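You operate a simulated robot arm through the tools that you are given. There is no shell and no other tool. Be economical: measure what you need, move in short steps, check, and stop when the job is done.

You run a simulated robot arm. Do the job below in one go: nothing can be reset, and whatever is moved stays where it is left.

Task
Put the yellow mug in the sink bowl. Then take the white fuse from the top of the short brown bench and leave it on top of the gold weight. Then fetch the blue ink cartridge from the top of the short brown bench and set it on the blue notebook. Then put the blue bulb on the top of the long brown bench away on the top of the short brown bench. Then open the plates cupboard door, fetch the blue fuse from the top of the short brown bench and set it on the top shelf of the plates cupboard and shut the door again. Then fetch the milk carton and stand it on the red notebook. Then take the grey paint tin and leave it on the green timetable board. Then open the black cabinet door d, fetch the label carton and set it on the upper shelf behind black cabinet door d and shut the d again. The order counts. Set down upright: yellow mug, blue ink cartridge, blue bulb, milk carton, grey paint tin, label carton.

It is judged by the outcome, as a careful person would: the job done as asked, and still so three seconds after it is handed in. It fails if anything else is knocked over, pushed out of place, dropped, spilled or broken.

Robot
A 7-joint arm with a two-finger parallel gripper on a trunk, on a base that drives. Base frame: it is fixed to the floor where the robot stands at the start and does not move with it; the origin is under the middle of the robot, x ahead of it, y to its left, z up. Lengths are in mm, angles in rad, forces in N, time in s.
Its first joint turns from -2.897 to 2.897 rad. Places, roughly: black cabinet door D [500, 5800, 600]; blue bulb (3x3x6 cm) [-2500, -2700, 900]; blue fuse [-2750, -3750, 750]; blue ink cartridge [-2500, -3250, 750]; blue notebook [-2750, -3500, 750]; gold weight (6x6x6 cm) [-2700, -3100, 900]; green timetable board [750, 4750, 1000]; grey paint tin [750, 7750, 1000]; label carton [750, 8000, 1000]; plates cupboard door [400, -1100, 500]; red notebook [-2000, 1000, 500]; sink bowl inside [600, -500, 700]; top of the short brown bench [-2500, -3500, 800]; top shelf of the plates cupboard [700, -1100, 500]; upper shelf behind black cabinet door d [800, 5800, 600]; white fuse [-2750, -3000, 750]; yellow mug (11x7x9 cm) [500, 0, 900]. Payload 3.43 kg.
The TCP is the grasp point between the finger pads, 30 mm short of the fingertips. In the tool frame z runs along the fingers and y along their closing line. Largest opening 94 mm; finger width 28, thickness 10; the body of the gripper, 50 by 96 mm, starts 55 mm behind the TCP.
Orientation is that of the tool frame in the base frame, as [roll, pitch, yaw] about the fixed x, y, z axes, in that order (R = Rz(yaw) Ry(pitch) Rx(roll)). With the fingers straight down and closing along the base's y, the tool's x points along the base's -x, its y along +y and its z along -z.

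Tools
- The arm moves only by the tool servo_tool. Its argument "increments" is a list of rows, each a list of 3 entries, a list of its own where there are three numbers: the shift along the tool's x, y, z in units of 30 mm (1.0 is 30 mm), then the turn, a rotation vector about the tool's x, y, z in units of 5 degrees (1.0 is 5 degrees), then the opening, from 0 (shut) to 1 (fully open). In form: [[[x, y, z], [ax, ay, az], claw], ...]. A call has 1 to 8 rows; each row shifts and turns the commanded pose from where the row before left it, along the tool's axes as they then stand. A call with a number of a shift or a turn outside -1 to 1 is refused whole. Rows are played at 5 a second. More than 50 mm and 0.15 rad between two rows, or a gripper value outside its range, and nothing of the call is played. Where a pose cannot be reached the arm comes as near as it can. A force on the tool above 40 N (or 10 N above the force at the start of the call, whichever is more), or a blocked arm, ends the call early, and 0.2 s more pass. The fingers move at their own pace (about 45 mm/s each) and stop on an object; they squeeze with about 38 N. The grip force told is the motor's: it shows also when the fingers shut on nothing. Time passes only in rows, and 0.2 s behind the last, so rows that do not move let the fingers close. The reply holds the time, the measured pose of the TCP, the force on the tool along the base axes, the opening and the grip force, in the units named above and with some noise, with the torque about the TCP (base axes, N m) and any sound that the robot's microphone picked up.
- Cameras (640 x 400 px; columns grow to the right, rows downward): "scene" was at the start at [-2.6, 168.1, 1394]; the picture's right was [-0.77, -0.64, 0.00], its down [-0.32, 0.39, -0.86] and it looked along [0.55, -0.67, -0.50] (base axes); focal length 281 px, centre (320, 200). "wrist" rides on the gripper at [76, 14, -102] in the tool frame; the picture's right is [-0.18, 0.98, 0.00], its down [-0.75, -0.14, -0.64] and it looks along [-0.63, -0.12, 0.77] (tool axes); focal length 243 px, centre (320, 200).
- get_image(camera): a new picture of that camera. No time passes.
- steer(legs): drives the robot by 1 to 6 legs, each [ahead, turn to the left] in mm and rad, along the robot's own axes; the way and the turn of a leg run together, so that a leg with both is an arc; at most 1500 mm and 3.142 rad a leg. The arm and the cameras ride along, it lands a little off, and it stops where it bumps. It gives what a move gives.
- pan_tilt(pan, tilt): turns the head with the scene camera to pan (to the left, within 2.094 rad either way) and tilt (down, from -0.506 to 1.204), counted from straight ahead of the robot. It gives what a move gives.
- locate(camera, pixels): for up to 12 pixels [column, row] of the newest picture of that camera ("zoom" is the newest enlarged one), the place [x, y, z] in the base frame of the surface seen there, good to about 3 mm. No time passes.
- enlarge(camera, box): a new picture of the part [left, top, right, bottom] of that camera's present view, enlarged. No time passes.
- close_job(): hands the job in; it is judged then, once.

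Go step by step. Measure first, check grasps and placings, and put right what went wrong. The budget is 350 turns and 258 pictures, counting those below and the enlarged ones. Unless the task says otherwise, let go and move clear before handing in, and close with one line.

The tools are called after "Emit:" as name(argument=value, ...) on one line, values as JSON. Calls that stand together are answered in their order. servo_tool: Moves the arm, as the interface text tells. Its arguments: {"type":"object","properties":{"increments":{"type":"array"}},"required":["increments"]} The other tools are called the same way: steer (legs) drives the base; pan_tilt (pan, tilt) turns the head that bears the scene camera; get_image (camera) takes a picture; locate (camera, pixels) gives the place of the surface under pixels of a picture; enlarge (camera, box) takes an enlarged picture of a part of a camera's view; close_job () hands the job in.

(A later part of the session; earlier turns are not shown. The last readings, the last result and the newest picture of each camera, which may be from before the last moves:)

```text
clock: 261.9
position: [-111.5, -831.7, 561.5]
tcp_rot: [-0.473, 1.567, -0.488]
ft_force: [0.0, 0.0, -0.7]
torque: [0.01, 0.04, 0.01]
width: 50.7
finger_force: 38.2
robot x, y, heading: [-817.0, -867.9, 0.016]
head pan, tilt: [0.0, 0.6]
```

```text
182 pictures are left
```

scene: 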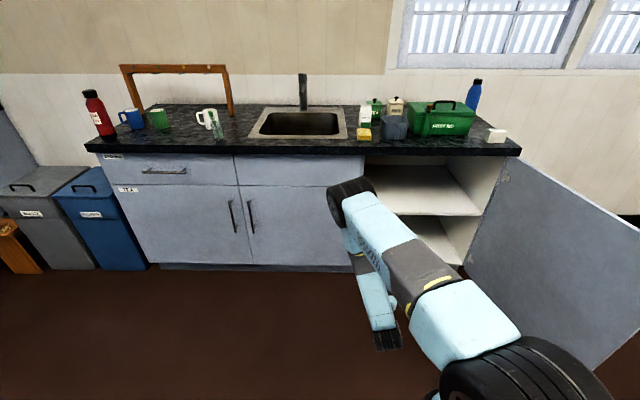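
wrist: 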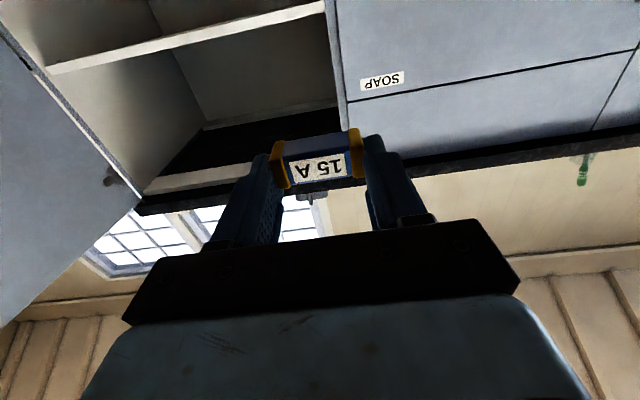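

The fuse is held horizontally, level with the shelf opening. I'll drive forward-right so the TCP ends near (300,−960).

Emit:
steer(legs=[[0, -0.315], [431, 0], [0, 0.3]])

Emit:
get_image(camera="wrist")

Emit:
get_image(camera="scene")

```text
clock: 266.7
position: [298.3, -965.5, 560.1]
tcp_rot: [-0.927, 1.571, -0.954]
ft_force: [-0.3, 0.1, -0.5]
torque: [-0.01, -0.03, 0.06]
width: 50.5
finger_force: 37.9
robot x, y, heading: [-406.1, -1009.6, 0.006]
head pan, tilt: [0.0, 0.6]
```

```text
181 pictures are left
```

wrist: 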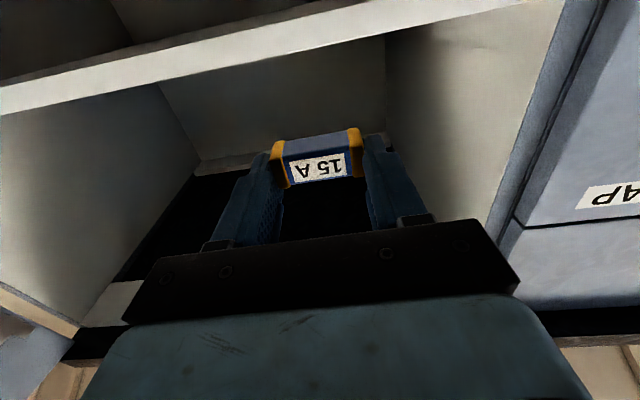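

```text
180 pictures are left
```

scene: 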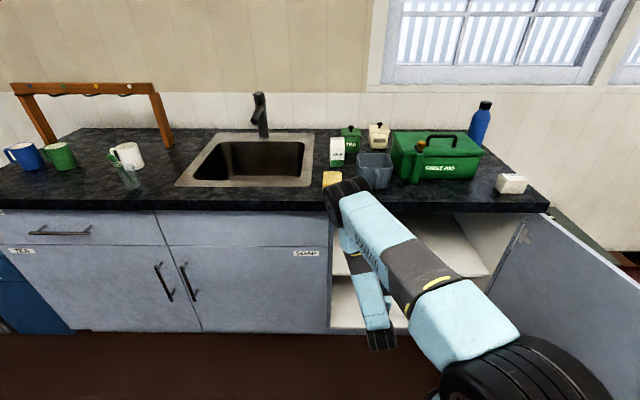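

Emit:
locate(camera="wrist", pixels=[[250, 50], [255, 65], [245, 40], [100, 80], [430, 20], [320, 152], [320, 165]])

Emit:
locate(camera="scene", pixels=[[350, 265], [455, 262], [470, 265], [460, 235]])

```text
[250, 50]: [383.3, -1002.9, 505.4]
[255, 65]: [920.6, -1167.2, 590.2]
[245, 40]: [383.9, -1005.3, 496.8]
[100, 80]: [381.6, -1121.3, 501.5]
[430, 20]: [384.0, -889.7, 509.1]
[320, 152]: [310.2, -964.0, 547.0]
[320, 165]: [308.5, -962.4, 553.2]
```

```text
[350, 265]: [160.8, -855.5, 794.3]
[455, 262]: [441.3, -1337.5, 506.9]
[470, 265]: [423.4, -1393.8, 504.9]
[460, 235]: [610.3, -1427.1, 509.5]
```

The shelf's top is z≈508 and its front edge x≈383. I'll advance 122 mm, so the fuse is ~60 mm inside, and lower to just above the shelf.

Emit:
servo_tool(increments=[[[0, 0, 0.8], [0, 0, 0], 0], [[0, 0, 0.9], [0, 0, 0], 0], [[0, 0, 0.9], [0, 0, 0], 0], [[0, 0, 0.8], [0, 0, 0], 0], [[0, 0, 0.67], [0, 0, 0], 0], [[0.5, 0, 0], [0, 0, 0], 0], [[0.4, 0, 0], [0, 0, 0], 0]])

Emit:
get_image(camera="wrist")

```text
clock: 268.3
position: [419.2, -966.9, 533.2]
tcp_rot: [-1.076, 1.569, -1.104]
ft_force: [-0.9, 0.4, -0.4]
torque: [-0.01, 0.02, 0.0]
width: 50.4
finger_force: 37.7
robot x, y, heading: [-409.6, -1007.4, 0.01]
head pan, tilt: [0.0, 0.6]
```

```text
179 pictures are left
```

wrist: 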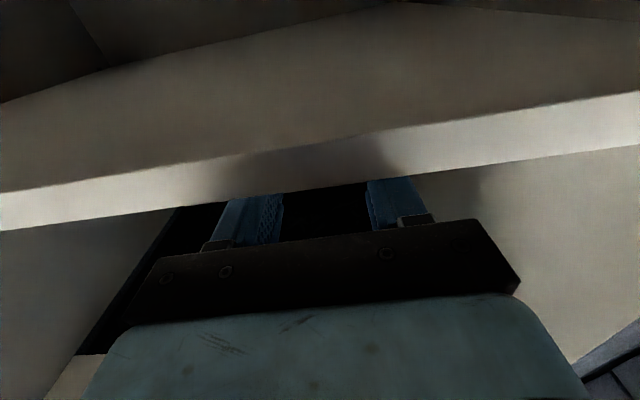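

The fuse is inside above the shelf at TCP z 533. I'll inch down until contact.

Emit:
servo_tool(increments=[[[0.12, 0, 0], [0, 0, 0], 0], [[0, 0, 0], [0, 0, 0], 0]])

Emit:
servo_tool(increments=[[[0.07, 0, 0], [0, 0, 0], 0], [[0, 0, 0], [0, 0, 0], 0]])

Emit:
servo_tool(increments=[[[0.05, 0, 0], [0, 0, 0], 0], [[0, 0, 0], [0, 0, 0], 0]])

```text
clock: 268.9
position: [419.4, -968.0, 529.9]
tcp_rot: [-0.762, 1.569, -0.788]
ft_force: [-0.9, 0.7, -0.6]
torque: [-0.02, 0.02, 0.01]
width: 50.5
finger_force: 37.7
robot x, y, heading: [-404.3, -1007.8, 0.005]
head pan, tilt: [0.0, 0.6]
```

```text
clock: 269.5
position: [418.6, -969.1, 528.6]
tcp_rot: [-0.658, 1.569, -0.685]
ft_force: [0.5, 0.5, -0.3]
torque: [0.0, 0.0, -0.05]
width: 50.5
finger_force: 38.3
robot x, y, heading: [-412.0, -1012.6, 0.005]
head pan, tilt: [0.0, 0.6]
```

```text
clock: 270.1
position: [420.0, -969.3, 525.5]
tcp_rot: [-0.681, 1.569, -0.711]
ft_force: [-0.5, 0.0, 1.0]
torque: [-0.03, 0.01, 0.0]
width: 50.5
finger_force: 37.9
robot x, y, heading: [-411.7, -1011.3, 0.007]
head pan, tilt: [0.0, 0.6]
```

Emit:
servo_tool(increments=[[[0.05, 0, 0], [0, 0, 0], 0], [[0, 0, 0], [0, 0, 0], 0]])

Emit:
servo_tool(increments=[[[0.05, 0, 0], [0, 0, 0], 0], [[0, 0, 0], [0, 0, 0], 0]])

```text
clock: 270.7
position: [418.9, -970.2, 524.2]
tcp_rot: [-0.788, 1.57, -0.817]
ft_force: [0.2, -0.5, 0.1]
torque: [-0.03, 0.01, -0.01]
width: 50.5
finger_force: 37.8
robot x, y, heading: [-410.3, -1008.2, 0.007]
head pan, tilt: [0.0, 0.6]
```

```text
clock: 271.3
position: [420.8, -969.9, 524.2]
tcp_rot: [-0.322, 1.569, -0.349]
ft_force: [0.1, -0.3, 6.2]
torque: [0.06, -0.1, 0.05]
width: 50.3
finger_force: 37.8
robot x, y, heading: [-411.9, -1009.3, 0.005]
head pan, tilt: [0.0, 0.6]
```

There's contact (6 N). I'll open and draw straight back.

Emit:
servo_tool(increments=[[[0, 0, 0], [0, 0, 0], 0.65], [[0, 0, 0], [0, 0, 0], 0.8], [[0, 0, 0], [0, 0, 0], 0.8], [[0, 0, 0], [0, 0, 0], 0.8]])

Emit:
servo_tool(increments=[[[0, 0, -0.6], [0, 0, 0], 0.8], [[0, 0, -1], [0, 0, 0], 0.8], [[0, 0, -1], [0, 0, 0], 0.8], [[-0.2, 0, -1], [0, 0, 0], 0.8], [[-0.2, 0, -1], [0, 0, 0], 0.8], [[-0.2, 0, -1], [0, 0, 0], 0.8]])

Emit:
get_image(camera="wrist")

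Emit:
get_image(camera="scene")

```text
clock: 272.3
position: [419.8, -968.9, 523.4]
tcp_rot: [-0.446, 1.57, -0.473]
ft_force: [0.7, -5.7, 10.0]
torque: [0.26, 0.37, 0.2]
width: 72.7
finger_force: 0.2
robot x, y, heading: [-411.4, -1008.0, 0.004]
head pan, tilt: [0.0, 0.6]
```

```text
clock: 273.7
position: [251.5, -964.4, 543.1]
tcp_rot: [-0.953, 1.569, -0.982]
ft_force: [0.2, 0.2, -0.2]
torque: [0.0, 0.04, 0.01]
width: 75.3
finger_force: 0.0
robot x, y, heading: [-410.6, -1013.2, 0.007]
head pan, tilt: [0.0, 0.6]
```

```text
178 pictures are left
```

wrist: 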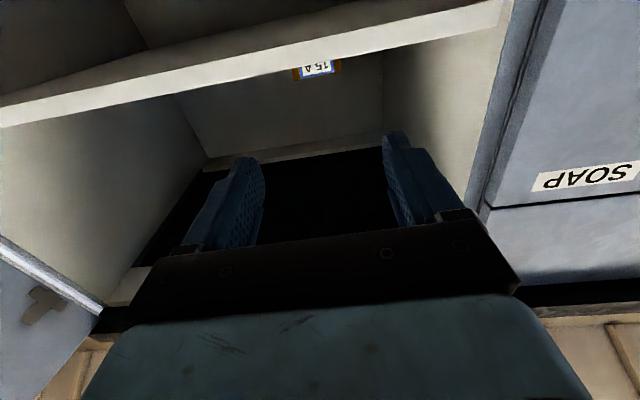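

```text
177 pictures are left
```

scene: 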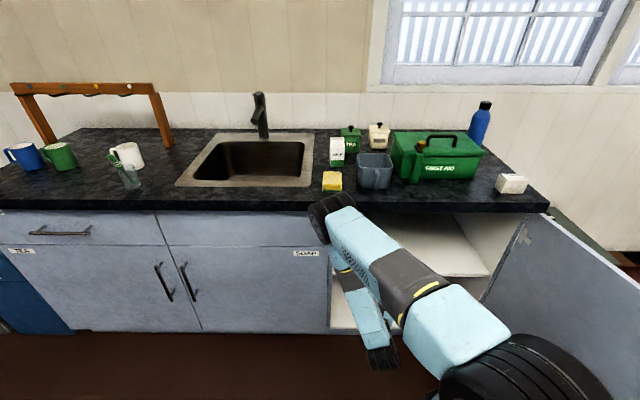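

The fuse lies on the shelf with its label (318,70) facing us. To shut the door I'll back up 215 mm, then lift and tilt the tool back to pointing down.

Emit:
steer(legs=[[-225, 0]])

Emit:
servo_tool(increments=[[[-0.89, 0, 0], [0, 1, 0], 0], [[-0.887, 0, -0.078], [0, 1, 0], 0], [[-0.876, 0, -0.155], [0, 1, 0], 0], [[-0.86, 0, -0.23], [0, 1, 0], 0], [[-0.836, 0, -0.304], [0, 1, 0], 0], [[-0.807, 0, -0.376], [0, 1, 0], 0], [[-0.771, 0, -0.445], [0, 1, 0], 0], [[-0.729, 0, -0.51], [0, 1, 0], 0]])

Emit:
servo_tool(increments=[[[-0.682, 0, -0.572], [0, 1, 0], 0], [[-0.629, 0, -0.629], [0, 1, 0], 0], [[-0.572, 0, -0.682], [0, 1, 0], 0], [[-0.51, 0, -0.729], [0, 1, 0], 0], [[-0.445, 0, -0.771], [0, 1, 0], 0], [[-0.376, 0, -0.807], [0, 1, 0], 0], [[-0.304, 0, -0.836], [0, 1, 0], 0], [[-0.23, 0, -0.86], [0, 1, 0], 0]])

Emit:
servo_tool(increments=[[[-0.155, 0, -0.876], [0, 1, 0], 0], [[-0.078, 0, -0.887], [0, 1, 0], 0]])

Emit:
pan_tilt(pan=-0.7, tilt=0.7)

Emit:
get_image(camera="scene")

```text
clock: 275.4
position: [24.6, -965.9, 542.6]
tcp_rot: [-0.735, 1.57, -0.762]
ft_force: [0.3, 0.2, 0.1]
torque: [0.03, 0.0, 0.01]
width: 75.1
finger_force: 0.1
robot x, y, heading: [-637.9, -1009.8, 0.006]
head pan, tilt: [0.0, 0.6]
```

```text
clock: 277.2
position: [24.0, -964.3, 757.6]
tcp_rot: [-3.141, 0.871, 3.116]
ft_force: [-0.7, 0.3, -2.0]
torque: [-0.04, 0.03, 0.0]
width: 0.1
finger_force: 33.0
robot x, y, heading: [-638.8, -1006.9, 0.004]
head pan, tilt: [0.0, 0.6]
```

```text
clock: 279.0
position: [23.4, -966.1, 968.9]
tcp_rot: [-3.141, 0.173, 3.112]
ft_force: [-1.2, 0.9, 0.0]
torque: [-0.02, 0.03, -0.02]
width: 0.0
finger_force: 33.0
robot x, y, heading: [-638.4, -1007.2, 0.005]
head pan, tilt: [0.0, 0.6]
```

```text
clock: 279.6
position: [23.7, -964.7, 1023.7]
tcp_rot: [-3.138, -0.002, 3.113]
ft_force: [-0.7, 0.1, 0.9]
torque: [0.01, -0.03, -0.01]
width: 0.0
finger_force: 32.8
robot x, y, heading: [-636.0, -1010.4, 0.007]
head pan, tilt: [0.0, 0.6]
```

```text
clock: 280.7
position: [22.2, -965.4, 1023.5]
tcp_rot: [3.141, 0.003, 3.115]
ft_force: [0.2, -0.5, 0.6]
torque: [-0.01, 0.0, 0.0]
width: 0.0
finger_force: 33.4
robot x, y, heading: [-639.0, -1011.5, 0.005]
head pan, tilt: [-0.7, 0.7]
```

```text
176 pictures are left
```

scene: 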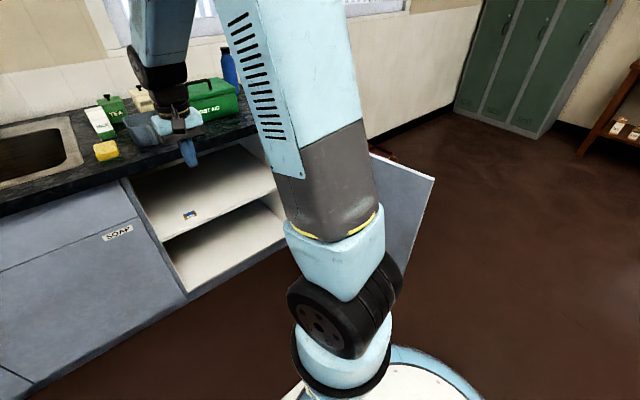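

The blue fuse rests on the shelf (190,214). I'll locate the door's free edge.

Emit:
locate(camera="scene", pixels=[[432, 181], [425, 205], [400, 170], [405, 200], [190, 214]])

```text
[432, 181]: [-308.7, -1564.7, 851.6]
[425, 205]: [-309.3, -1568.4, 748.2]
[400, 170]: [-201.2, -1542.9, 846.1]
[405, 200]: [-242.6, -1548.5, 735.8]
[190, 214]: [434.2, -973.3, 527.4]
```

The free edge is at (−309,−1566). I'll carry the closed fingers over the door to its outer side, near (−190,−1620).

Emit:
servo_tool(increments=[[[0.307, -0.949, 0], [0, 0, 0], 0], [[0.307, -0.949, 0], [0, 0, 0], 0], [[0.307, -0.949, 0], [0, 0, 0], 0], [[0.307, -0.949, 0], [0, 0, 0], 0], [[0.307, -0.949, 0], [0, 0, 0], 0], [[0.307, -0.949, 0], [0, 0, 0], 0], [[0.307, -0.949, 0], [0, 0, 0], 0], [[0.307, -0.949, 0], [0, 0, 0], 0]])

Emit:
servo_tool(increments=[[[0.307, -0.949, 0], [0, 0, 0], 0], [[0.307, -0.949, 0], [0, 0, 0], 0], [[0.307, -0.949, 0], [0, 0, 0], 0], [[0.307, -0.949, 0], [0, 0, 0], 0], [[0.307, -0.949, 0], [0, 0, 0], 0], [[0.307, -0.949, 0], [0, 0, 0], 0], [[0.307, -0.949, 0], [0, 0, 0], 0], [[0.307, -0.949, 0], [0, 0, 0], 0]])

Emit:
servo_tool(increments=[[[0.307, -0.949, 0], [0, 0, 0], 0], [[0.307, -0.949, 0], [0, 0, 0], 0], [[0.307, -0.949, 0], [0, 0, 0], 0], [[0.307, -0.949, 0], [0, 0, 0], 0], [[0.307, -0.949, 0], [0, 0, 0], 0], [[0.307, -0.949, 0], [0, 0, 0], 0], [[0.307, -0.949, 0], [0, 0, 0], 0]])

Emit:
get_image(camera="wrist")

Emit:
get_image(camera="scene")

```text
clock: 282.5
position: [-55.6, -1191.1, 1022.1]
tcp_rot: [-3.141, 0.003, 3.113]
ft_force: [1.1, -0.3, 0.2]
torque: [0.0, 0.05, -0.03]
width: 0.3
finger_force: 32.8
robot x, y, heading: [-635.1, -1008.1, 0.006]
head pan, tilt: [-0.7, 0.7]
```

```text
clock: 284.3
position: [-134.3, -1418.8, 1022.8]
tcp_rot: [-3.141, 0.002, 3.114]
ft_force: [-0.5, 0.3, 0.3]
torque: [0.01, 0.02, 0.02]
width: 0.0
finger_force: 33.3
robot x, y, heading: [-635.1, -1011.3, 0.002]
head pan, tilt: [-0.7, 0.7]
```

```text
clock: 285.9
position: [-208.6, -1612.8, 1024.8]
tcp_rot: [-3.139, 0.001, 3.113]
ft_force: [-0.1, -0.5, 0.6]
torque: [-0.03, 0.03, -0.01]
width: 0.1
finger_force: 33.1
robot x, y, heading: [-639.5, -1013.7, 0.008]
head pan, tilt: [-0.7, 0.7]
```

```text
175 pictures are left
```

wrist: 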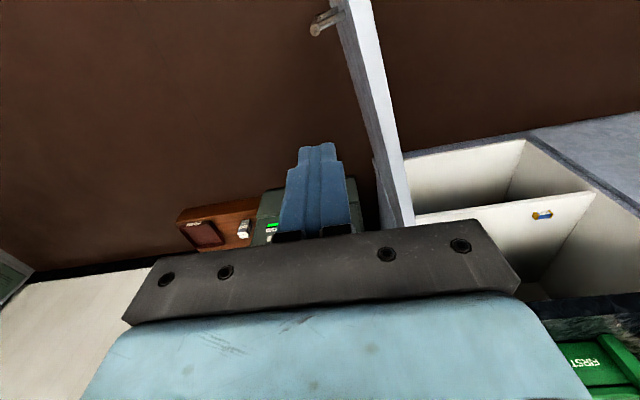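

```text
174 pictures are left
```

scene: 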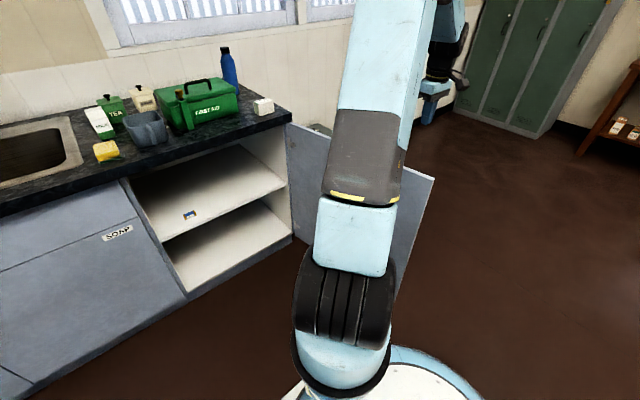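

Emit:
locate(camera="wrist", pixels=[[375, 100], [362, 50], [390, 160], [325, 22], [372, 60], [403, 200]])

```text
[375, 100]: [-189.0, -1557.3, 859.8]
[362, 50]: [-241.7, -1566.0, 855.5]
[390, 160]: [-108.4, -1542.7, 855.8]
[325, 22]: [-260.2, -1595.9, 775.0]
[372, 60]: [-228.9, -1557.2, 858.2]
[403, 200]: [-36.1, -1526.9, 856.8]
```

The fingers are about 40 mm outside the door. I'll lower behind it at (−180,−1613) and start sweeping it shut along the arc.

Emit:
servo_tool(increments=[[[-0.97, 0, 0], [0, 0, 0], 0], [[0, 0, 0.95], [0, 0, 0], 0], [[0, 0, 0.95], [0, 0, 0], 0], [[0, 0, 0.95], [0, 0, 0], 0], [[0, 0, 0.95], [0, 0, 0], 0], [[0, 0, 0.95], [0, 0, 0], 0], [[0, 0, 0.95], [0, 0, 0], 0], [[0, 0, 0.95], [0, 0, 0], 0]])

Emit:
servo_tool(increments=[[[0.03, 0.6, 0], [0, 0, 0], 0], [[0.03, 0.6, 0], [0, 0, 0], 0], [[0.17, 0.75, 0], [0, 0, 0], 0], [[0.17, 0.75, 0], [0, 0, 0], 0], [[0.07, 0.77, 0], [0, 0, 0], 0], [[0.07, 0.77, 0], [0, 0, 0], 0], [[0.07, 0.77, 0], [0, 0, 0], 0], [[0.07, 0.77, 0], [0, 0, 0], 0]])

Emit:
get_image(camera="wrist")

```text
clock: 287.7
position: [-178.4, -1614.0, 824.3]
tcp_rot: [-3.139, 0.0, 3.112]
ft_force: [-0.2, 0.4, 0.6]
torque: [-0.04, -0.03, 0.02]
width: 0.0
finger_force: 33.1
robot x, y, heading: [-639.1, -1010.8, 0.009]
head pan, tilt: [-0.7, 0.7]
```

```text
clock: 289.5
position: [-191.8, -1440.5, 824.3]
tcp_rot: [-3.142, 0.001, 3.112]
ft_force: [-0.5, -0.4, -0.4]
torque: [0.03, 0.01, 0.03]
width: 0.0
finger_force: 32.9
robot x, y, heading: [-636.1, -1013.1, 0.002]
head pan, tilt: [-0.7, 0.7]
```

```text
173 pictures are left
```

wrist: 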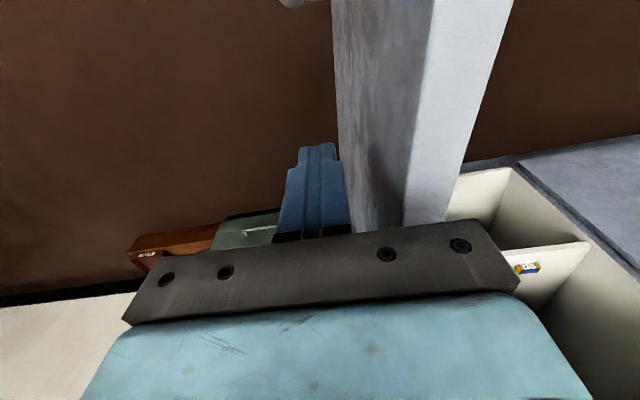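

The door follows the fingers. I'll continue the sweep.

Emit:
servo_tool(increments=[[[-0.07, 0.77, 0], [0, 0, 0], 0], [[-0.07, 0.77, 0], [0, 0, 0], 0], [[-0.07, 0.77, 0], [0, 0, 0], 0], [[-0.07, 0.77, 0], [0, 0, 0], 0], [[-0.2, 0.74, 0], [0, 0, 0], 0], [[-0.2, 0.74, 0], [0, 0, 0], 0], [[-0.2, 0.74, 0], [0, 0, 0], 0], [[-0.2, 0.74, 0], [0, 0, 0], 0]])

Emit:
servo_tool(increments=[[[-0.325, 0.7, 0], [0, 0, 0], 0], [[-0.325, 0.7, 0], [0, 0, 0], 0], [[-0.325, 0.7, 0], [0, 0, 0], 0], [[-0.325, 0.7, 0], [0, 0, 0], 0], [[-0.44, 0.63, 0], [0, 0, 0], 0], [[-0.44, 0.63, 0], [0, 0, 0], 0], [[-0.44, 0.63, 0], [0, 0, 0], 0], [[-0.44, 0.63, 0], [0, 0, 0], 0]])

Emit:
servo_tool(increments=[[[-0.54, 0.54, 0], [0, 0, 0], 0], [[-0.54, 0.54, 0], [0, 0, 0], 0], [[-0.54, 0.54, 0], [0, 0, 0], 0], [[-0.54, 0.54, 0], [0, 0, 0], 0], [[-0.63, 0.44, 0], [0, 0, 0], 0], [[-0.63, 0.44, 0], [0, 0, 0], 0], [[-0.63, 0.44, 0], [0, 0, 0], 0], [[-0.63, 0.44, 0], [0, 0, 0], 0]])

Emit:
get_image(camera="wrist")

Emit:
get_image(camera="scene")

```text
clock: 291.3
position: [-156.9, -1260.2, 822.6]
tcp_rot: [-3.141, 0.0, 3.112]
ft_force: [-0.1, 0.4, 0.8]
torque: [0.02, -0.01, 0.0]
width: 0.0
finger_force: 33.1
robot x, y, heading: [-635.9, -1012.6, 0.005]
head pan, tilt: [-0.7, 0.7]
```

```text
clock: 293.1
position: [-58.7, -1104.9, 823.1]
tcp_rot: [-3.141, 0.0, 3.112]
ft_force: [-0.2, 0.4, 0.3]
torque: [0.01, 0.0, 0.01]
width: 0.0
finger_force: 32.9
robot x, y, heading: [-637.6, -1014.4, 0.004]
head pan, tilt: [-0.7, 0.7]
```

```text
clock: 294.9
position: [85.8, -989.2, 823.7]
tcp_rot: [3.14, 0.002, 3.112]
ft_force: [-0.4, -0.1, 0.6]
torque: [0.0, 0.0, -0.01]
width: 0.0
finger_force: 33.1
robot x, y, heading: [-637.0, -1013.2, 0.006]
head pan, tilt: [-0.7, 0.7]
```

```text
172 pictures are left
```

wrist: 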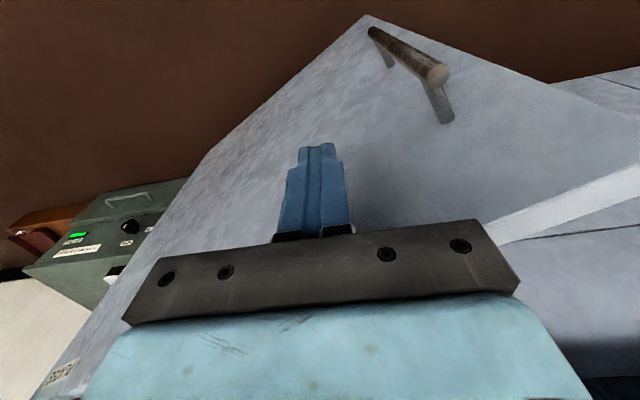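

```text
171 pictures are left
```

scene: 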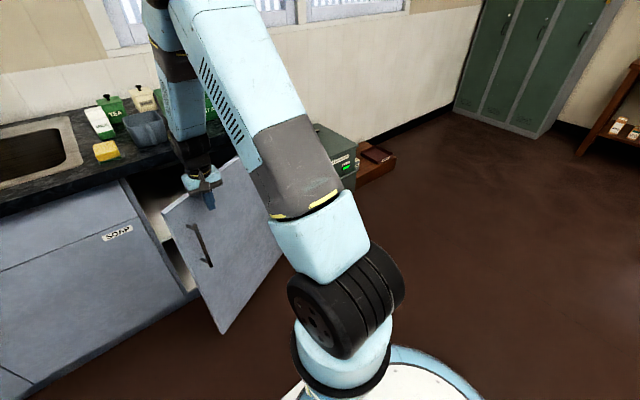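

The door is about 28° open now. I'll sweep on to about 10°, keeping the gripper body clear of the counter edge (x≈322).

Emit:
servo_tool(increments=[[[-0.7, 0.325, 0], [0, 0, 0], 0], [[-0.7, 0.325, 0], [0, 0, 0], 0], [[-0.7, 0.325, 0], [0, 0, 0], 0], [[-0.7, 0.325, 0], [0, 0, 0], 0], [[-0.79, 0.22, 0], [0, 0, 0], 0], [[-0.79, 0.22, 0], [0, 0, 0], 0], [[-0.79, 0.22, 0], [0, 0, 0], 0], [[-0.7, 0.15, 0], [0, 0, 0], 0]])

Emit:
get_image(camera="scene")

Emit:
get_image(camera="wrist")

```text
clock: 296.7
position: [262.9, -930.5, 822.8]
tcp_rot: [-3.141, 0.002, 3.113]
ft_force: [-0.4, 0.3, 0.0]
torque: [-0.01, 0.0, 0.02]
width: 0.0
finger_force: 32.7
robot x, y, heading: [-638.0, -1007.6, 0.007]
head pan, tilt: [-0.7, 0.7]
```

```text
170 pictures are left
```

scene: 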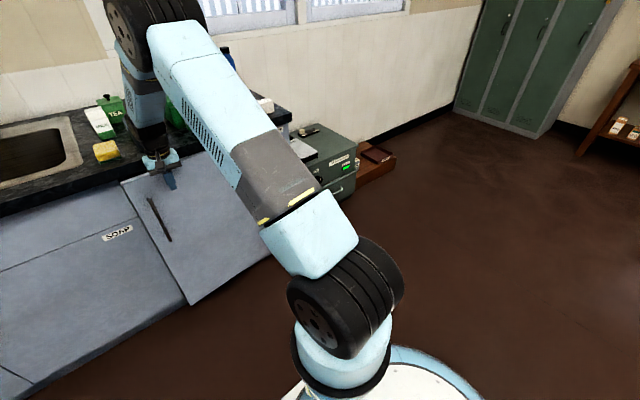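

```text
169 pictures are left
```

wrist: 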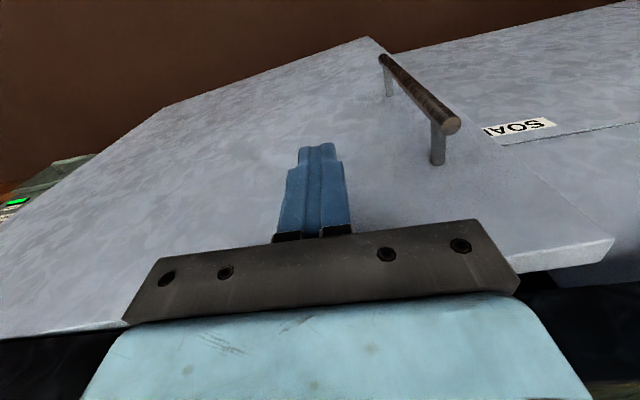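

The door is nearly shut, ~7°. To finish without touching the counter lip, I'll back off, tilt the tool 60° forward, and push with the fingertips.

Emit:
servo_tool(increments=[[[0.9, 0, 0], [0, 0, 0], 0], [[0.55, 0, 0.11], [0, -1, 0], 0], [[0.558, 0, 0.062], [0, -1, 0], 0], [[0.561, 0, 0.012], [0, -1, 0], 0], [[0.559, 0, -0.036], [0, -1, 0], 0], [[0.555, 0, -0.085], [0, -1, 0], 0], [[0.544, 0, -0.132], [0, -1, 0], 0], [[0.531, 0, -0.18], [0, -1, 0], 0]])

Emit:
servo_tool(increments=[[[0.514, 0, -0.225], [0, -1, 0], 0], [[0.492, 0, -0.27], [0, -1, 0], 0], [[0.467, 0, -0.311], [0, -1, 0], 0], [[0.438, 0, -0.35], [0, -1, 0], 0], [[0.405, 0, -0.388], [0, -1, 0], 0]])

Emit:
steer(legs=[[150, 0]])

Emit:
pan_tilt(pan=0.0, tilt=0.6)

Emit:
get_image(camera="scene")

```text
clock: 298.5
position: [120.9, -927.1, 801.0]
tcp_rot: [-3.139, 0.615, 3.114]
ft_force: [0.8, -0.2, -0.7]
torque: [0.0, -0.02, -0.02]
width: 0.1
finger_force: 32.8
robot x, y, heading: [-633.8, -1007.7, 0.004]
head pan, tilt: [-0.7, 0.7]
```

```text
clock: 299.7
position: [39.8, -924.8, 785.4]
tcp_rot: [-3.14, 1.05, 3.116]
ft_force: [-0.4, -0.2, 0.9]
torque: [0.05, -0.01, 0.03]
width: 0.0
finger_force: 33.1
robot x, y, heading: [-639.4, -1010.4, 0.009]
head pan, tilt: [-0.7, 0.7]
```

```text
clock: 301.1
position: [190.0, -922.5, 785.0]
tcp_rot: [-3.141, 1.05, 3.117]
ft_force: [1.0, 0.9, -0.1]
torque: [0.0, -0.01, 0.03]
width: 0.0
finger_force: 33.0
robot x, y, heading: [-484.5, -1007.5, 0.007]
head pan, tilt: [-0.7, 0.7]
```

```text
clock: 302.2
position: [189.7, -923.3, 785.1]
tcp_rot: [-3.14, 1.049, 3.118]
ft_force: [0.1, -0.6, -0.3]
torque: [-0.01, 0.03, 0.0]
width: 0.0
finger_force: 33.0
robot x, y, heading: [-487.9, -1012.1, 0.007]
head pan, tilt: [0.0, 0.6]
```

```text
168 pictures are left
```

scene: 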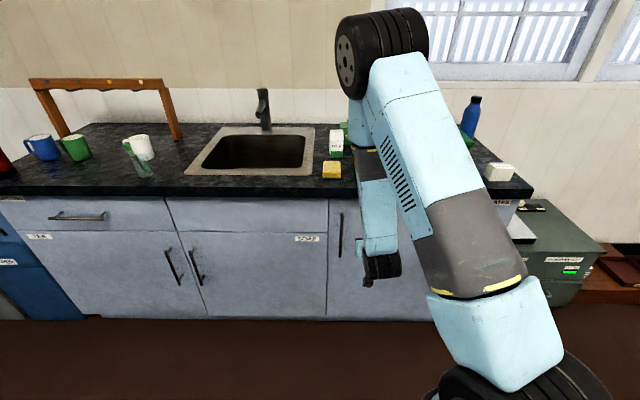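

The fingertips are at x≈216. I'll push forward gently until the door seats.

Emit:
servo_tool(increments=[[[-0.45, 0, 0.78], [0, 0, 0], 0], [[-0.45, 0, 0.78], [0, 0, 0], 0], [[-0.45, 0, 0.78], [0, 0, 0], 0], [[-0.45, 0, 0.78], [0, 0, 0], 0], [[-0.2, 0, 0.35], [0, 0, 0], 0], [[-0.15, 0, 0.26], [0, 0, 0], 0], [[-0.1, 0, 0.17], [0, 0, 0], 0]])

Emit:
get_image(camera="scene")

```text
clock: 303.8
position: [319.9, -925.1, 782.6]
tcp_rot: [-3.14, 1.039, 3.119]
ft_force: [-16.8, -1.3, 5.3]
torque: [-0.01, -0.16, 0.0]
width: 0.0
finger_force: 33.8
robot x, y, heading: [-487.6, -1008.5, 0.009]
head pan, tilt: [0.0, 0.6]
stopped in row 7: the force on the tool passed its limit at 46 N (the readings are from after the stop); the commanded pose is now the measured one
```

```text
167 pictures are left
```

scene: 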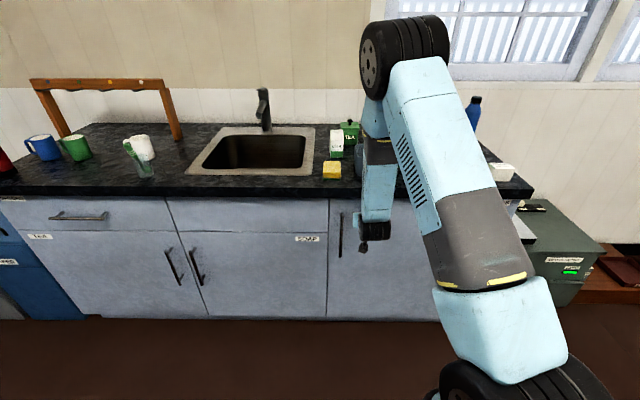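

It met firm resistance, so the door is seated. I'll back off and verify its plane.

Emit:
servo_tool(increments=[[[0.45, 0, -0.78], [0, 0, 0], 0], [[0.45, 0, -0.78], [0, 0, 0], 0], [[0.45, 0, -0.78], [0, 0, 0], 0], [[0.45, 0, -0.78], [0, 0, 0], 0], [[0.45, 0, -0.78], [0, 0, 0], 0], [[0.45, 0, -0.78], [0, 0, 0], 0], [[0.45, 0, -0.78], [0, 0, 0], 0], [[0.45, 0, -0.78], [0, 0, 0], 0]])

Emit:
steer(legs=[[-250, 0]])

Emit:
get_image(camera="scene")

Emit:
locate(camera="scene", pixels=[[322, 230], [335, 230], [330, 195], [330, 260], [390, 255], [400, 230], [300, 230]])

```text
clock: 305.6
position: [162.0, -903.2, 763.0]
tcp_rot: [-3.138, 1.043, 3.12]
ft_force: [0.0, 0.3, 0.3]
torque: [0.0, 0.04, -0.01]
width: 0.0
finger_force: 33.3
out of reach, approached as far as the arm can: row 6, 7, 8
robot x, y, heading: [-489.1, -1009.4, 0.007]
head pan, tilt: [0.0, 0.6]
```

```text
clock: 307.5
position: [-91.0, -901.6, 764.1]
tcp_rot: [-3.137, 1.04, 3.12]
ft_force: [0.2, -0.4, -0.5]
torque: [0.01, 0.01, 0.03]
width: 0.0
finger_force: 32.7
robot x, y, heading: [-738.1, -1010.4, 0.007]
head pan, tilt: [0.0, 0.6]
```

```text
166 pictures are left
```

scene: 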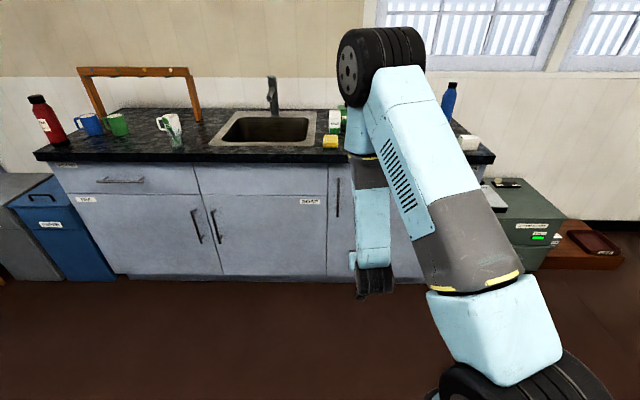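

```text
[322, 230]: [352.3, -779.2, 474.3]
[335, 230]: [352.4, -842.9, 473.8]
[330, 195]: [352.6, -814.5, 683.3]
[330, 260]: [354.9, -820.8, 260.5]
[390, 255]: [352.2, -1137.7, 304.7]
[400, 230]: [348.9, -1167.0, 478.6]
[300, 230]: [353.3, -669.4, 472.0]
```

The door is flush at x≈352. Next is the milk carton on the counter near (335,120); I'll bring the tool back to pointing down at z≈1015.

Emit:
servo_tool(increments=[[[-0.606, 0, -0.35], [0, 1, 0], 0.6], [[-0.573, 0, -0.402], [0, 1, 0], 0.6], [[-0.536, 0, -0.45], [0, 1, 0], 0.6], [[-0.495, 0, -0.495], [0, 1, 0], 0.6], [[-0.45, 0, -0.536], [0, 1, 0], 0.6], [[-0.402, 0, -0.573], [0, 1, 0], 0.6], [[-0.35, 0, -0.606], [0, 1, 0], 0.6], [[-0.296, 0, -0.634], [0, 1, 0], 0.6]])

Emit:
servo_tool(increments=[[[-0.239, 0, -0.658], [0, 1, 0], 0.6], [[-0.181, 0, -0.676], [0, 1, 0], 0.6], [[-0.122, 0, -0.689], [0, 1, 0], 0.6], [[-0.061, 0, -0.697], [0, 1, 0], 0.6], [[0, 0, -1], [0, 0, 0], 0.8], [[0, 0, -1], [0, 0, 0], 0.8], [[0, 0, -1], [0, 0, 0], 0.8]])

Emit:
enlarge(camera="scene", box=[290, 70, 450, 170])

```text
clock: 309.3
position: [-88.0, -899.4, 932.3]
tcp_rot: [-3.141, 0.343, 3.119]
ft_force: [-0.6, 0.2, -0.3]
torque: [0.01, -0.02, 0.03]
width: 56.2
finger_force: 0.1
out of reach, approached as far as the arm can: row 1
robot x, y, heading: [-736.8, -1008.6, 0.016]
head pan, tilt: [0.0, 0.6]
```

```text
clock: 310.9
position: [-85.4, -899.8, 1105.7]
tcp_rot: [-3.138, -0.007, 3.119]
ft_force: [0.3, 0.6, -0.3]
torque: [-0.05, 0.0, -0.03]
width: 75.4
finger_force: 0.0
robot x, y, heading: [-739.2, -1008.9, 0.005]
head pan, tilt: [0.0, 0.6]
```

```text
4.00 times, centred on (370, 120) of scene
```

zoom: 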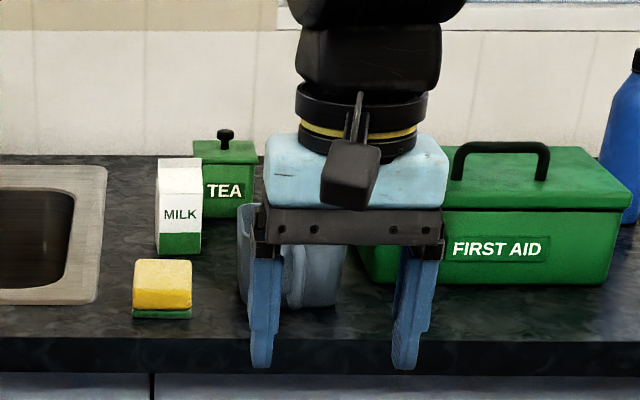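

Emit:
locate(camera="zoom", pixels=[[180, 162], [160, 162], [200, 162], [180, 185], [160, 250], [198, 250], [180, 215], [158, 170], [225, 150], [225, 190], [160, 285], [240, 215]])

```text
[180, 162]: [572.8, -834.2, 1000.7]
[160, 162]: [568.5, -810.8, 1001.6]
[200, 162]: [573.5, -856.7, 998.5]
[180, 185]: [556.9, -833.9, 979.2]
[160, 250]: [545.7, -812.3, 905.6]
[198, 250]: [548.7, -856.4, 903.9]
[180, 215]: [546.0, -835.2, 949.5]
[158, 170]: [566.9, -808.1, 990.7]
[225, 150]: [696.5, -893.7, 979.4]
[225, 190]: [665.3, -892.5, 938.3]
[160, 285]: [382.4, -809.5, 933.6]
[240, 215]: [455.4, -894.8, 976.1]
```

The milk carton is ~48 mm wide, centred near (571,−833), gable top at 1002. I'll drive forward 480 mm with the arm at z 1105 and look from above.

Emit:
steer(legs=[[480, 0]])

Emit:
get_image(camera="wrist")

Emit:
get_image(camera="scene")

```text
clock: 313.7
position: [390.7, -888.2, 1104.9]
tcp_rot: [-3.139, -0.004, 3.127]
ft_force: [0.3, 0.6, -0.7]
torque: [0.0, 0.02, 0.01]
width: 75.3
finger_force: 0.0
robot x, y, heading: [-263.0, -1003.2, 0.014]
head pan, tilt: [0.0, 0.6]
```

```text
164 pictures are left
```

wrist: 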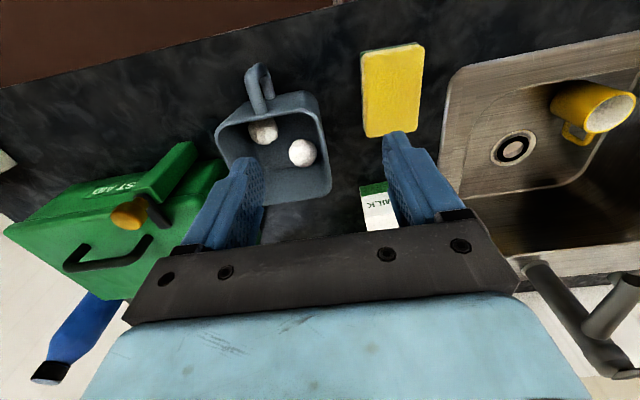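

```text
163 pictures are left
```

scene: 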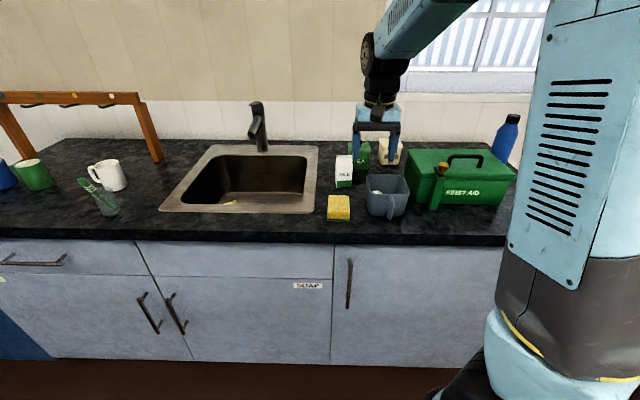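

Emit:
servo_tool(increments=[[[-0.8, 0.26, 0], [0, 0, 0], 0.85], [[-0.8, 0.26, 0], [0, 0, 0], 0.85], [[-0.8, 0.26, 0], [0, 0, 0], 0.85], [[-0.8, 0.26, 0], [0, 0, 0], 0.85], [[-0.8, 0.26, 0], [0, 0, 0], 0.85], [[-0.8, 0.26, 0], [0, 0, 0], 0.85], [[-0.8, 0.26, 0], [0, 0, 0], 0.85]])

Emit:
get_image(camera="wrist")

```text
clock: 315.3
position: [560.1, -837.2, 1106.1]
tcp_rot: [-3.142, -0.006, 3.126]
ft_force: [0.0, 0.4, 1.1]
torque: [0.01, -0.05, 0.01]
width: 80.1
finger_force: 0.0
robot x, y, heading: [-260.0, -1002.7, 0.019]
head pan, tilt: [0.0, 0.6]
```

```text
162 pictures are left
```

wrist: 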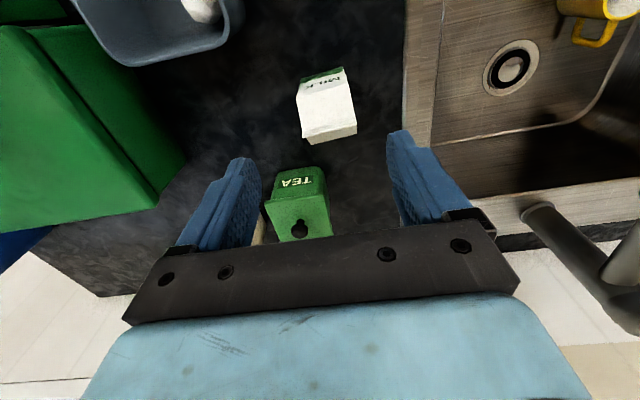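

Emit:
enlarge(camera="wrist", box=[256, 50, 416, 150])

Emit:
locate(camera="wrist", pixels=[[303, 120], [353, 115], [306, 140], [355, 132], [298, 85], [343, 70], [330, 110], [325, 90]])

```text
4.00 times, centred on (336, 100) of wrist
```

zoom: 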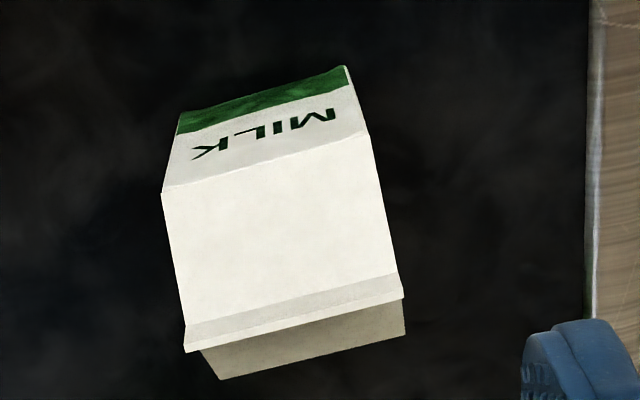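

```text
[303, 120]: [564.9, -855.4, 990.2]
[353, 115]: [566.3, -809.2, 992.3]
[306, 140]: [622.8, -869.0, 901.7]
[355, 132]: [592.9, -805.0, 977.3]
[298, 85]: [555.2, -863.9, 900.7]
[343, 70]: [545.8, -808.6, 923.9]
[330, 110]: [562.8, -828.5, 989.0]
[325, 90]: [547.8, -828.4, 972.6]
```

Emit:
locate(camera="zoom", pixels=[[168, 198], [364, 140], [190, 340], [396, 290], [395, 315], [225, 368], [185, 120], [340, 75]])

```text
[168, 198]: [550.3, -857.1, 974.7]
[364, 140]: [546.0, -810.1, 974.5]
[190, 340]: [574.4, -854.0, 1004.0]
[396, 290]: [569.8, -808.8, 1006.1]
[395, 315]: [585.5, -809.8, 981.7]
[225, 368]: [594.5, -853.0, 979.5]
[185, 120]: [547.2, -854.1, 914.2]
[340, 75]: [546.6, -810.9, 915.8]
```

The carton's centre is (572,−832), turned ~5°, eaves at 974 and ridge at 1005. I'll align, go down to z≈962 and close.

Emit:
servo_tool(increments=[[[-0.4, 0.17, 0], [0, 0, -0.6], 0.85], [[0, 0, 0.6], [0, 0, -0.57], 0.85], [[0, 0, 1], [0, 0, 0], 0.85], [[0, 0, 1], [0, 0, 0], 0.85], [[0, 0, 1], [0, 0, 0], 0.85], [[0, 0, 0.8], [0, 0, 0], 0.85], [[0, 0, 0.4], [0, 0, 0], 0.85]])

Emit:
get_image(camera="wrist")

Emit:
servo_tool(increments=[[[0, 0, 0], [0, 0, 0], 0], [[0, 0, 0], [0, 0, 0], 0], [[0, 0, 0], [0, 0, 0], 0], [[0, 0, 0], [0, 0, 0], 0]])

```text
clock: 316.9
position: [572.5, -832.1, 960.4]
tcp_rot: [-3.14, -0.006, -3.055]
ft_force: [0.0, 1.3, 0.0]
torque: [0.0, -0.03, 0.0]
width: 79.8
finger_force: 0.0
robot x, y, heading: [-264.9, -1006.3, 0.016]
head pan, tilt: [0.0, 0.6]
```

```text
160 pictures are left
```

wrist: 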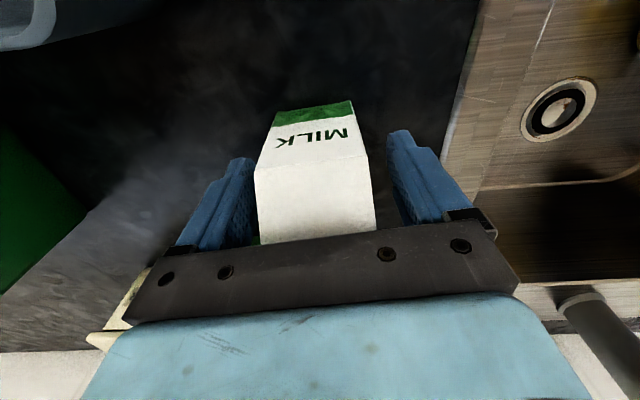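

```text
clock: 317.9
position: [572.2, -831.0, 960.3]
tcp_rot: [-3.141, -0.005, -3.055]
ft_force: [0.0, 0.5, -0.4]
torque: [0.02, -0.01, 0.0]
width: 55.3
finger_force: 37.6
robot x, y, heading: [-259.1, -1003.8, 0.011]
head pan, tilt: [0.0, 0.6]
```

The carton is gripped (55 mm, 37.6 N). I'll lift it straight up and check.

Emit:
servo_tool(increments=[[[0, 0, -0.6], [0, 0, 0], 0], [[0, 0, -0.9], [0, 0, 0], 0], [[0, 0, -0.9], [0, 0, 0], 0], [[0, 0, -0.9], [0, 0, 0], 0], [[0, 0, -0.9], [0, 0, 0], 0], [[0, 0, -0.9], [0, 0, 0], 0]])

Emit:
get_image(camera="scene")

Emit:
servo_tool(increments=[[[1, 0, 0], [0, 0, 0], 0], [[1, 0, 0], [0, 0, 0], 0], [[1, 0, 0], [0, 0, 0], 0], [[1, 0, 0], [0, 0, 0], 0], [[1, 0, 0], [0, 0, 0], 0], [[1, 0, 0], [0, 0, 0], 0], [[1, 0, 0], [0, 0, 0], 0], [[1, 0, 0], [0, 0, 0], 0]])

```text
clock: 319.3
position: [571.7, -831.1, 1112.7]
tcp_rot: [-3.141, -0.008, -3.055]
ft_force: [-0.1, 0.0, -0.4]
torque: [-0.03, 0.0, 0.0]
width: 55.5
finger_force: 38.2
robot x, y, heading: [-262.8, -1005.9, 0.02]
head pan, tilt: [0.0, 0.6]
```

```text
159 pictures are left
```

scene: 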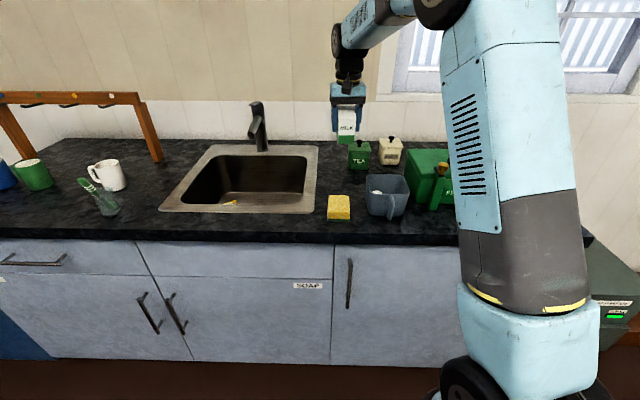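

```text
clock: 321.1
position: [333.8, -851.5, 1113.3]
tcp_rot: [-3.14, -0.006, -3.056]
ft_force: [0.1, -0.7, -0.5]
torque: [0.0, 0.07, 0.0]
width: 55.4
finger_force: 38.3
robot x, y, heading: [-261.1, -1006.8, 0.012]
head pan, tilt: [0.0, 0.6]
```

The carton is safely held. I'll back away and drive toward the shelf with the red notebook near (−2000,1000).

Emit:
steer(legs=[[-500, 0], [0, 0.88], [0, 0.88]])

Emit:
pan_tilt(pan=0.6, tilt=0.4)

Emit:
get_image(camera="scene")

```text
clock: 327.9
position: [-657.8, -406.2, 1114.2]
tcp_rot: [-3.14, -0.007, -1.903]
ft_force: [1.1, -1.0, -1.1]
torque: [0.0, 0.03, 0.0]
width: 55.1
finger_force: 37.6
robot x, y, heading: [-696.5, -1043.2, 1.206]
head pan, tilt: [0.0, 0.6]
stopped in leg 3: the robot was blocked; the commanded pose is now the measured one
```

```text
clock: 328.9
position: [-659.4, -407.1, 1114.8]
tcp_rot: [-3.14, -0.006, -1.904]
ft_force: [0.1, -0.7, -0.4]
torque: [0.0, 0.01, 0.02]
width: 55.1
finger_force: 37.2
robot x, y, heading: [-695.9, -1041.2, 1.207]
head pan, tilt: [0.6, 0.4]
```

```text
158 pictures are left
```

scene: 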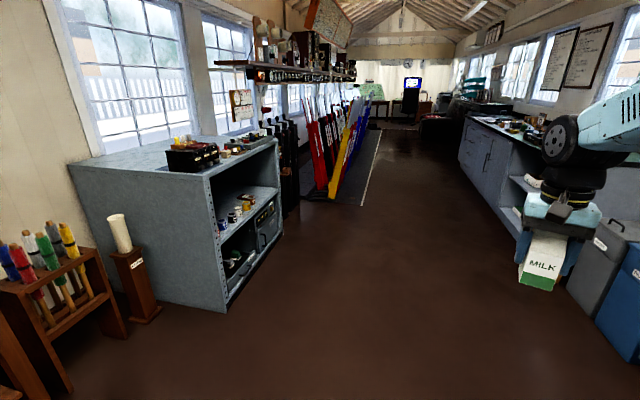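

The steel shelf unit is at left (225,310). I'll locate its corners and shelf heights.

Emit:
locate(camera="scene", pixels=[[226, 308], [207, 180], [222, 250], [278, 145], [281, 222], [278, 190], [245, 210], [262, 195], [235, 275], [160, 320]])

Emit:
enlarge(camera="scene", box=[190, 120, 318, 320])

```text
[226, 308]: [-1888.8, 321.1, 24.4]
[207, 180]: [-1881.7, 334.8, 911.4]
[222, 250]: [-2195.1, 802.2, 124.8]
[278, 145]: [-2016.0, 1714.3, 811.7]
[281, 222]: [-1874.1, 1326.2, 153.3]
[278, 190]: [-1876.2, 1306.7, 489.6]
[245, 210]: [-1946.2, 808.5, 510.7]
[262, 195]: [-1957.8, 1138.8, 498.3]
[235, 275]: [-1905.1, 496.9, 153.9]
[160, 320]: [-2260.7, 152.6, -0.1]
```

```text
2.00 times, centred on (254, 220) of scene
```

zoom: 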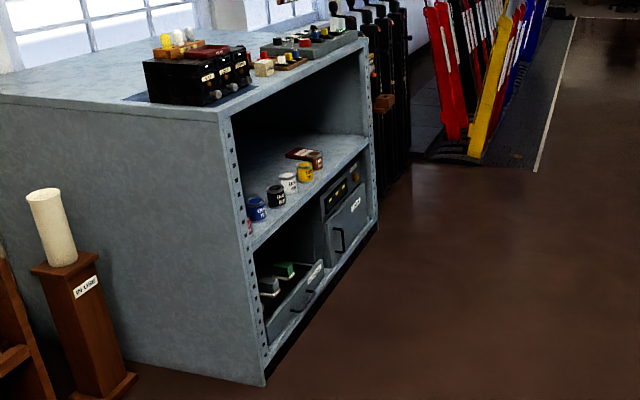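

The shelf unit's front is at x≈−1880 (y 325–1320), top z≈915, mid shelf z≈495. The carton must go in under the top, so I'll set it on the unit's top first and regrip it with a forward-tilted tool. Driving there now.

Emit:
steer(legs=[[0, 0.6], [970, 0], [970, 0]])

Emit:
steer(legs=[[0, 0.66], [0, 0.67]])

Emit:
pan_tilt(pan=0.0, tilt=0.6)

Emit:
get_image(camera="scene")

```text
clock: 340.4
position: [-1451.7, 1378.4, 1114.4]
tcp_rot: [-3.139, -0.005, -1.312]
ft_force: [0.5, 0.2, -0.3]
torque: [-0.04, 0.0, 0.03]
width: 55.1
finger_force: 38.0
robot x, y, heading: [-1126.8, 831.4, 1.797]
head pan, tilt: [0.6, 0.4]
```

```text
clock: 344.5
position: [-1763.0, 730.1, 1115.5]
tcp_rot: [-3.139, -0.006, -0.11]
ft_force: [-0.1, 0.1, 0.8]
torque: [-0.06, -0.01, 0.01]
width: 55.4
finger_force: 37.9
robot x, y, heading: [-1116.0, 911.2, 3.032]
head pan, tilt: [0.6, 0.4]
stopped in leg 2: the robot was blocked; the commanded pose is now the measured one
```

```text
clock: 345.5
position: [-1761.8, 730.8, 1115.7]
tcp_rot: [-3.14, -0.006, -0.11]
ft_force: [0.2, 0.1, -0.8]
torque: [-0.01, -0.02, 0.02]
width: 55.2
finger_force: 37.5
robot x, y, heading: [-1121.7, 908.9, 3.036]
head pan, tilt: [0.0, 0.6]
```

```text
156 pictures are left
```

scene: 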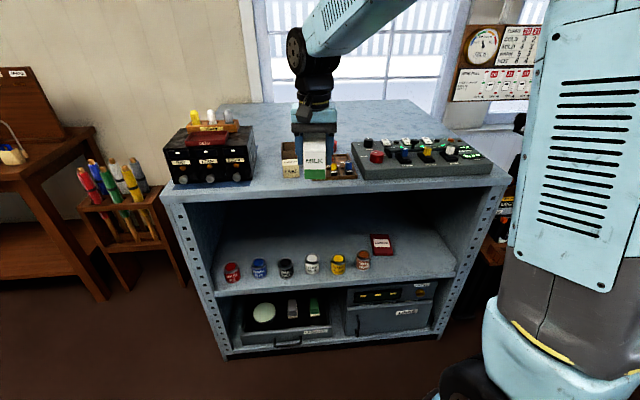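

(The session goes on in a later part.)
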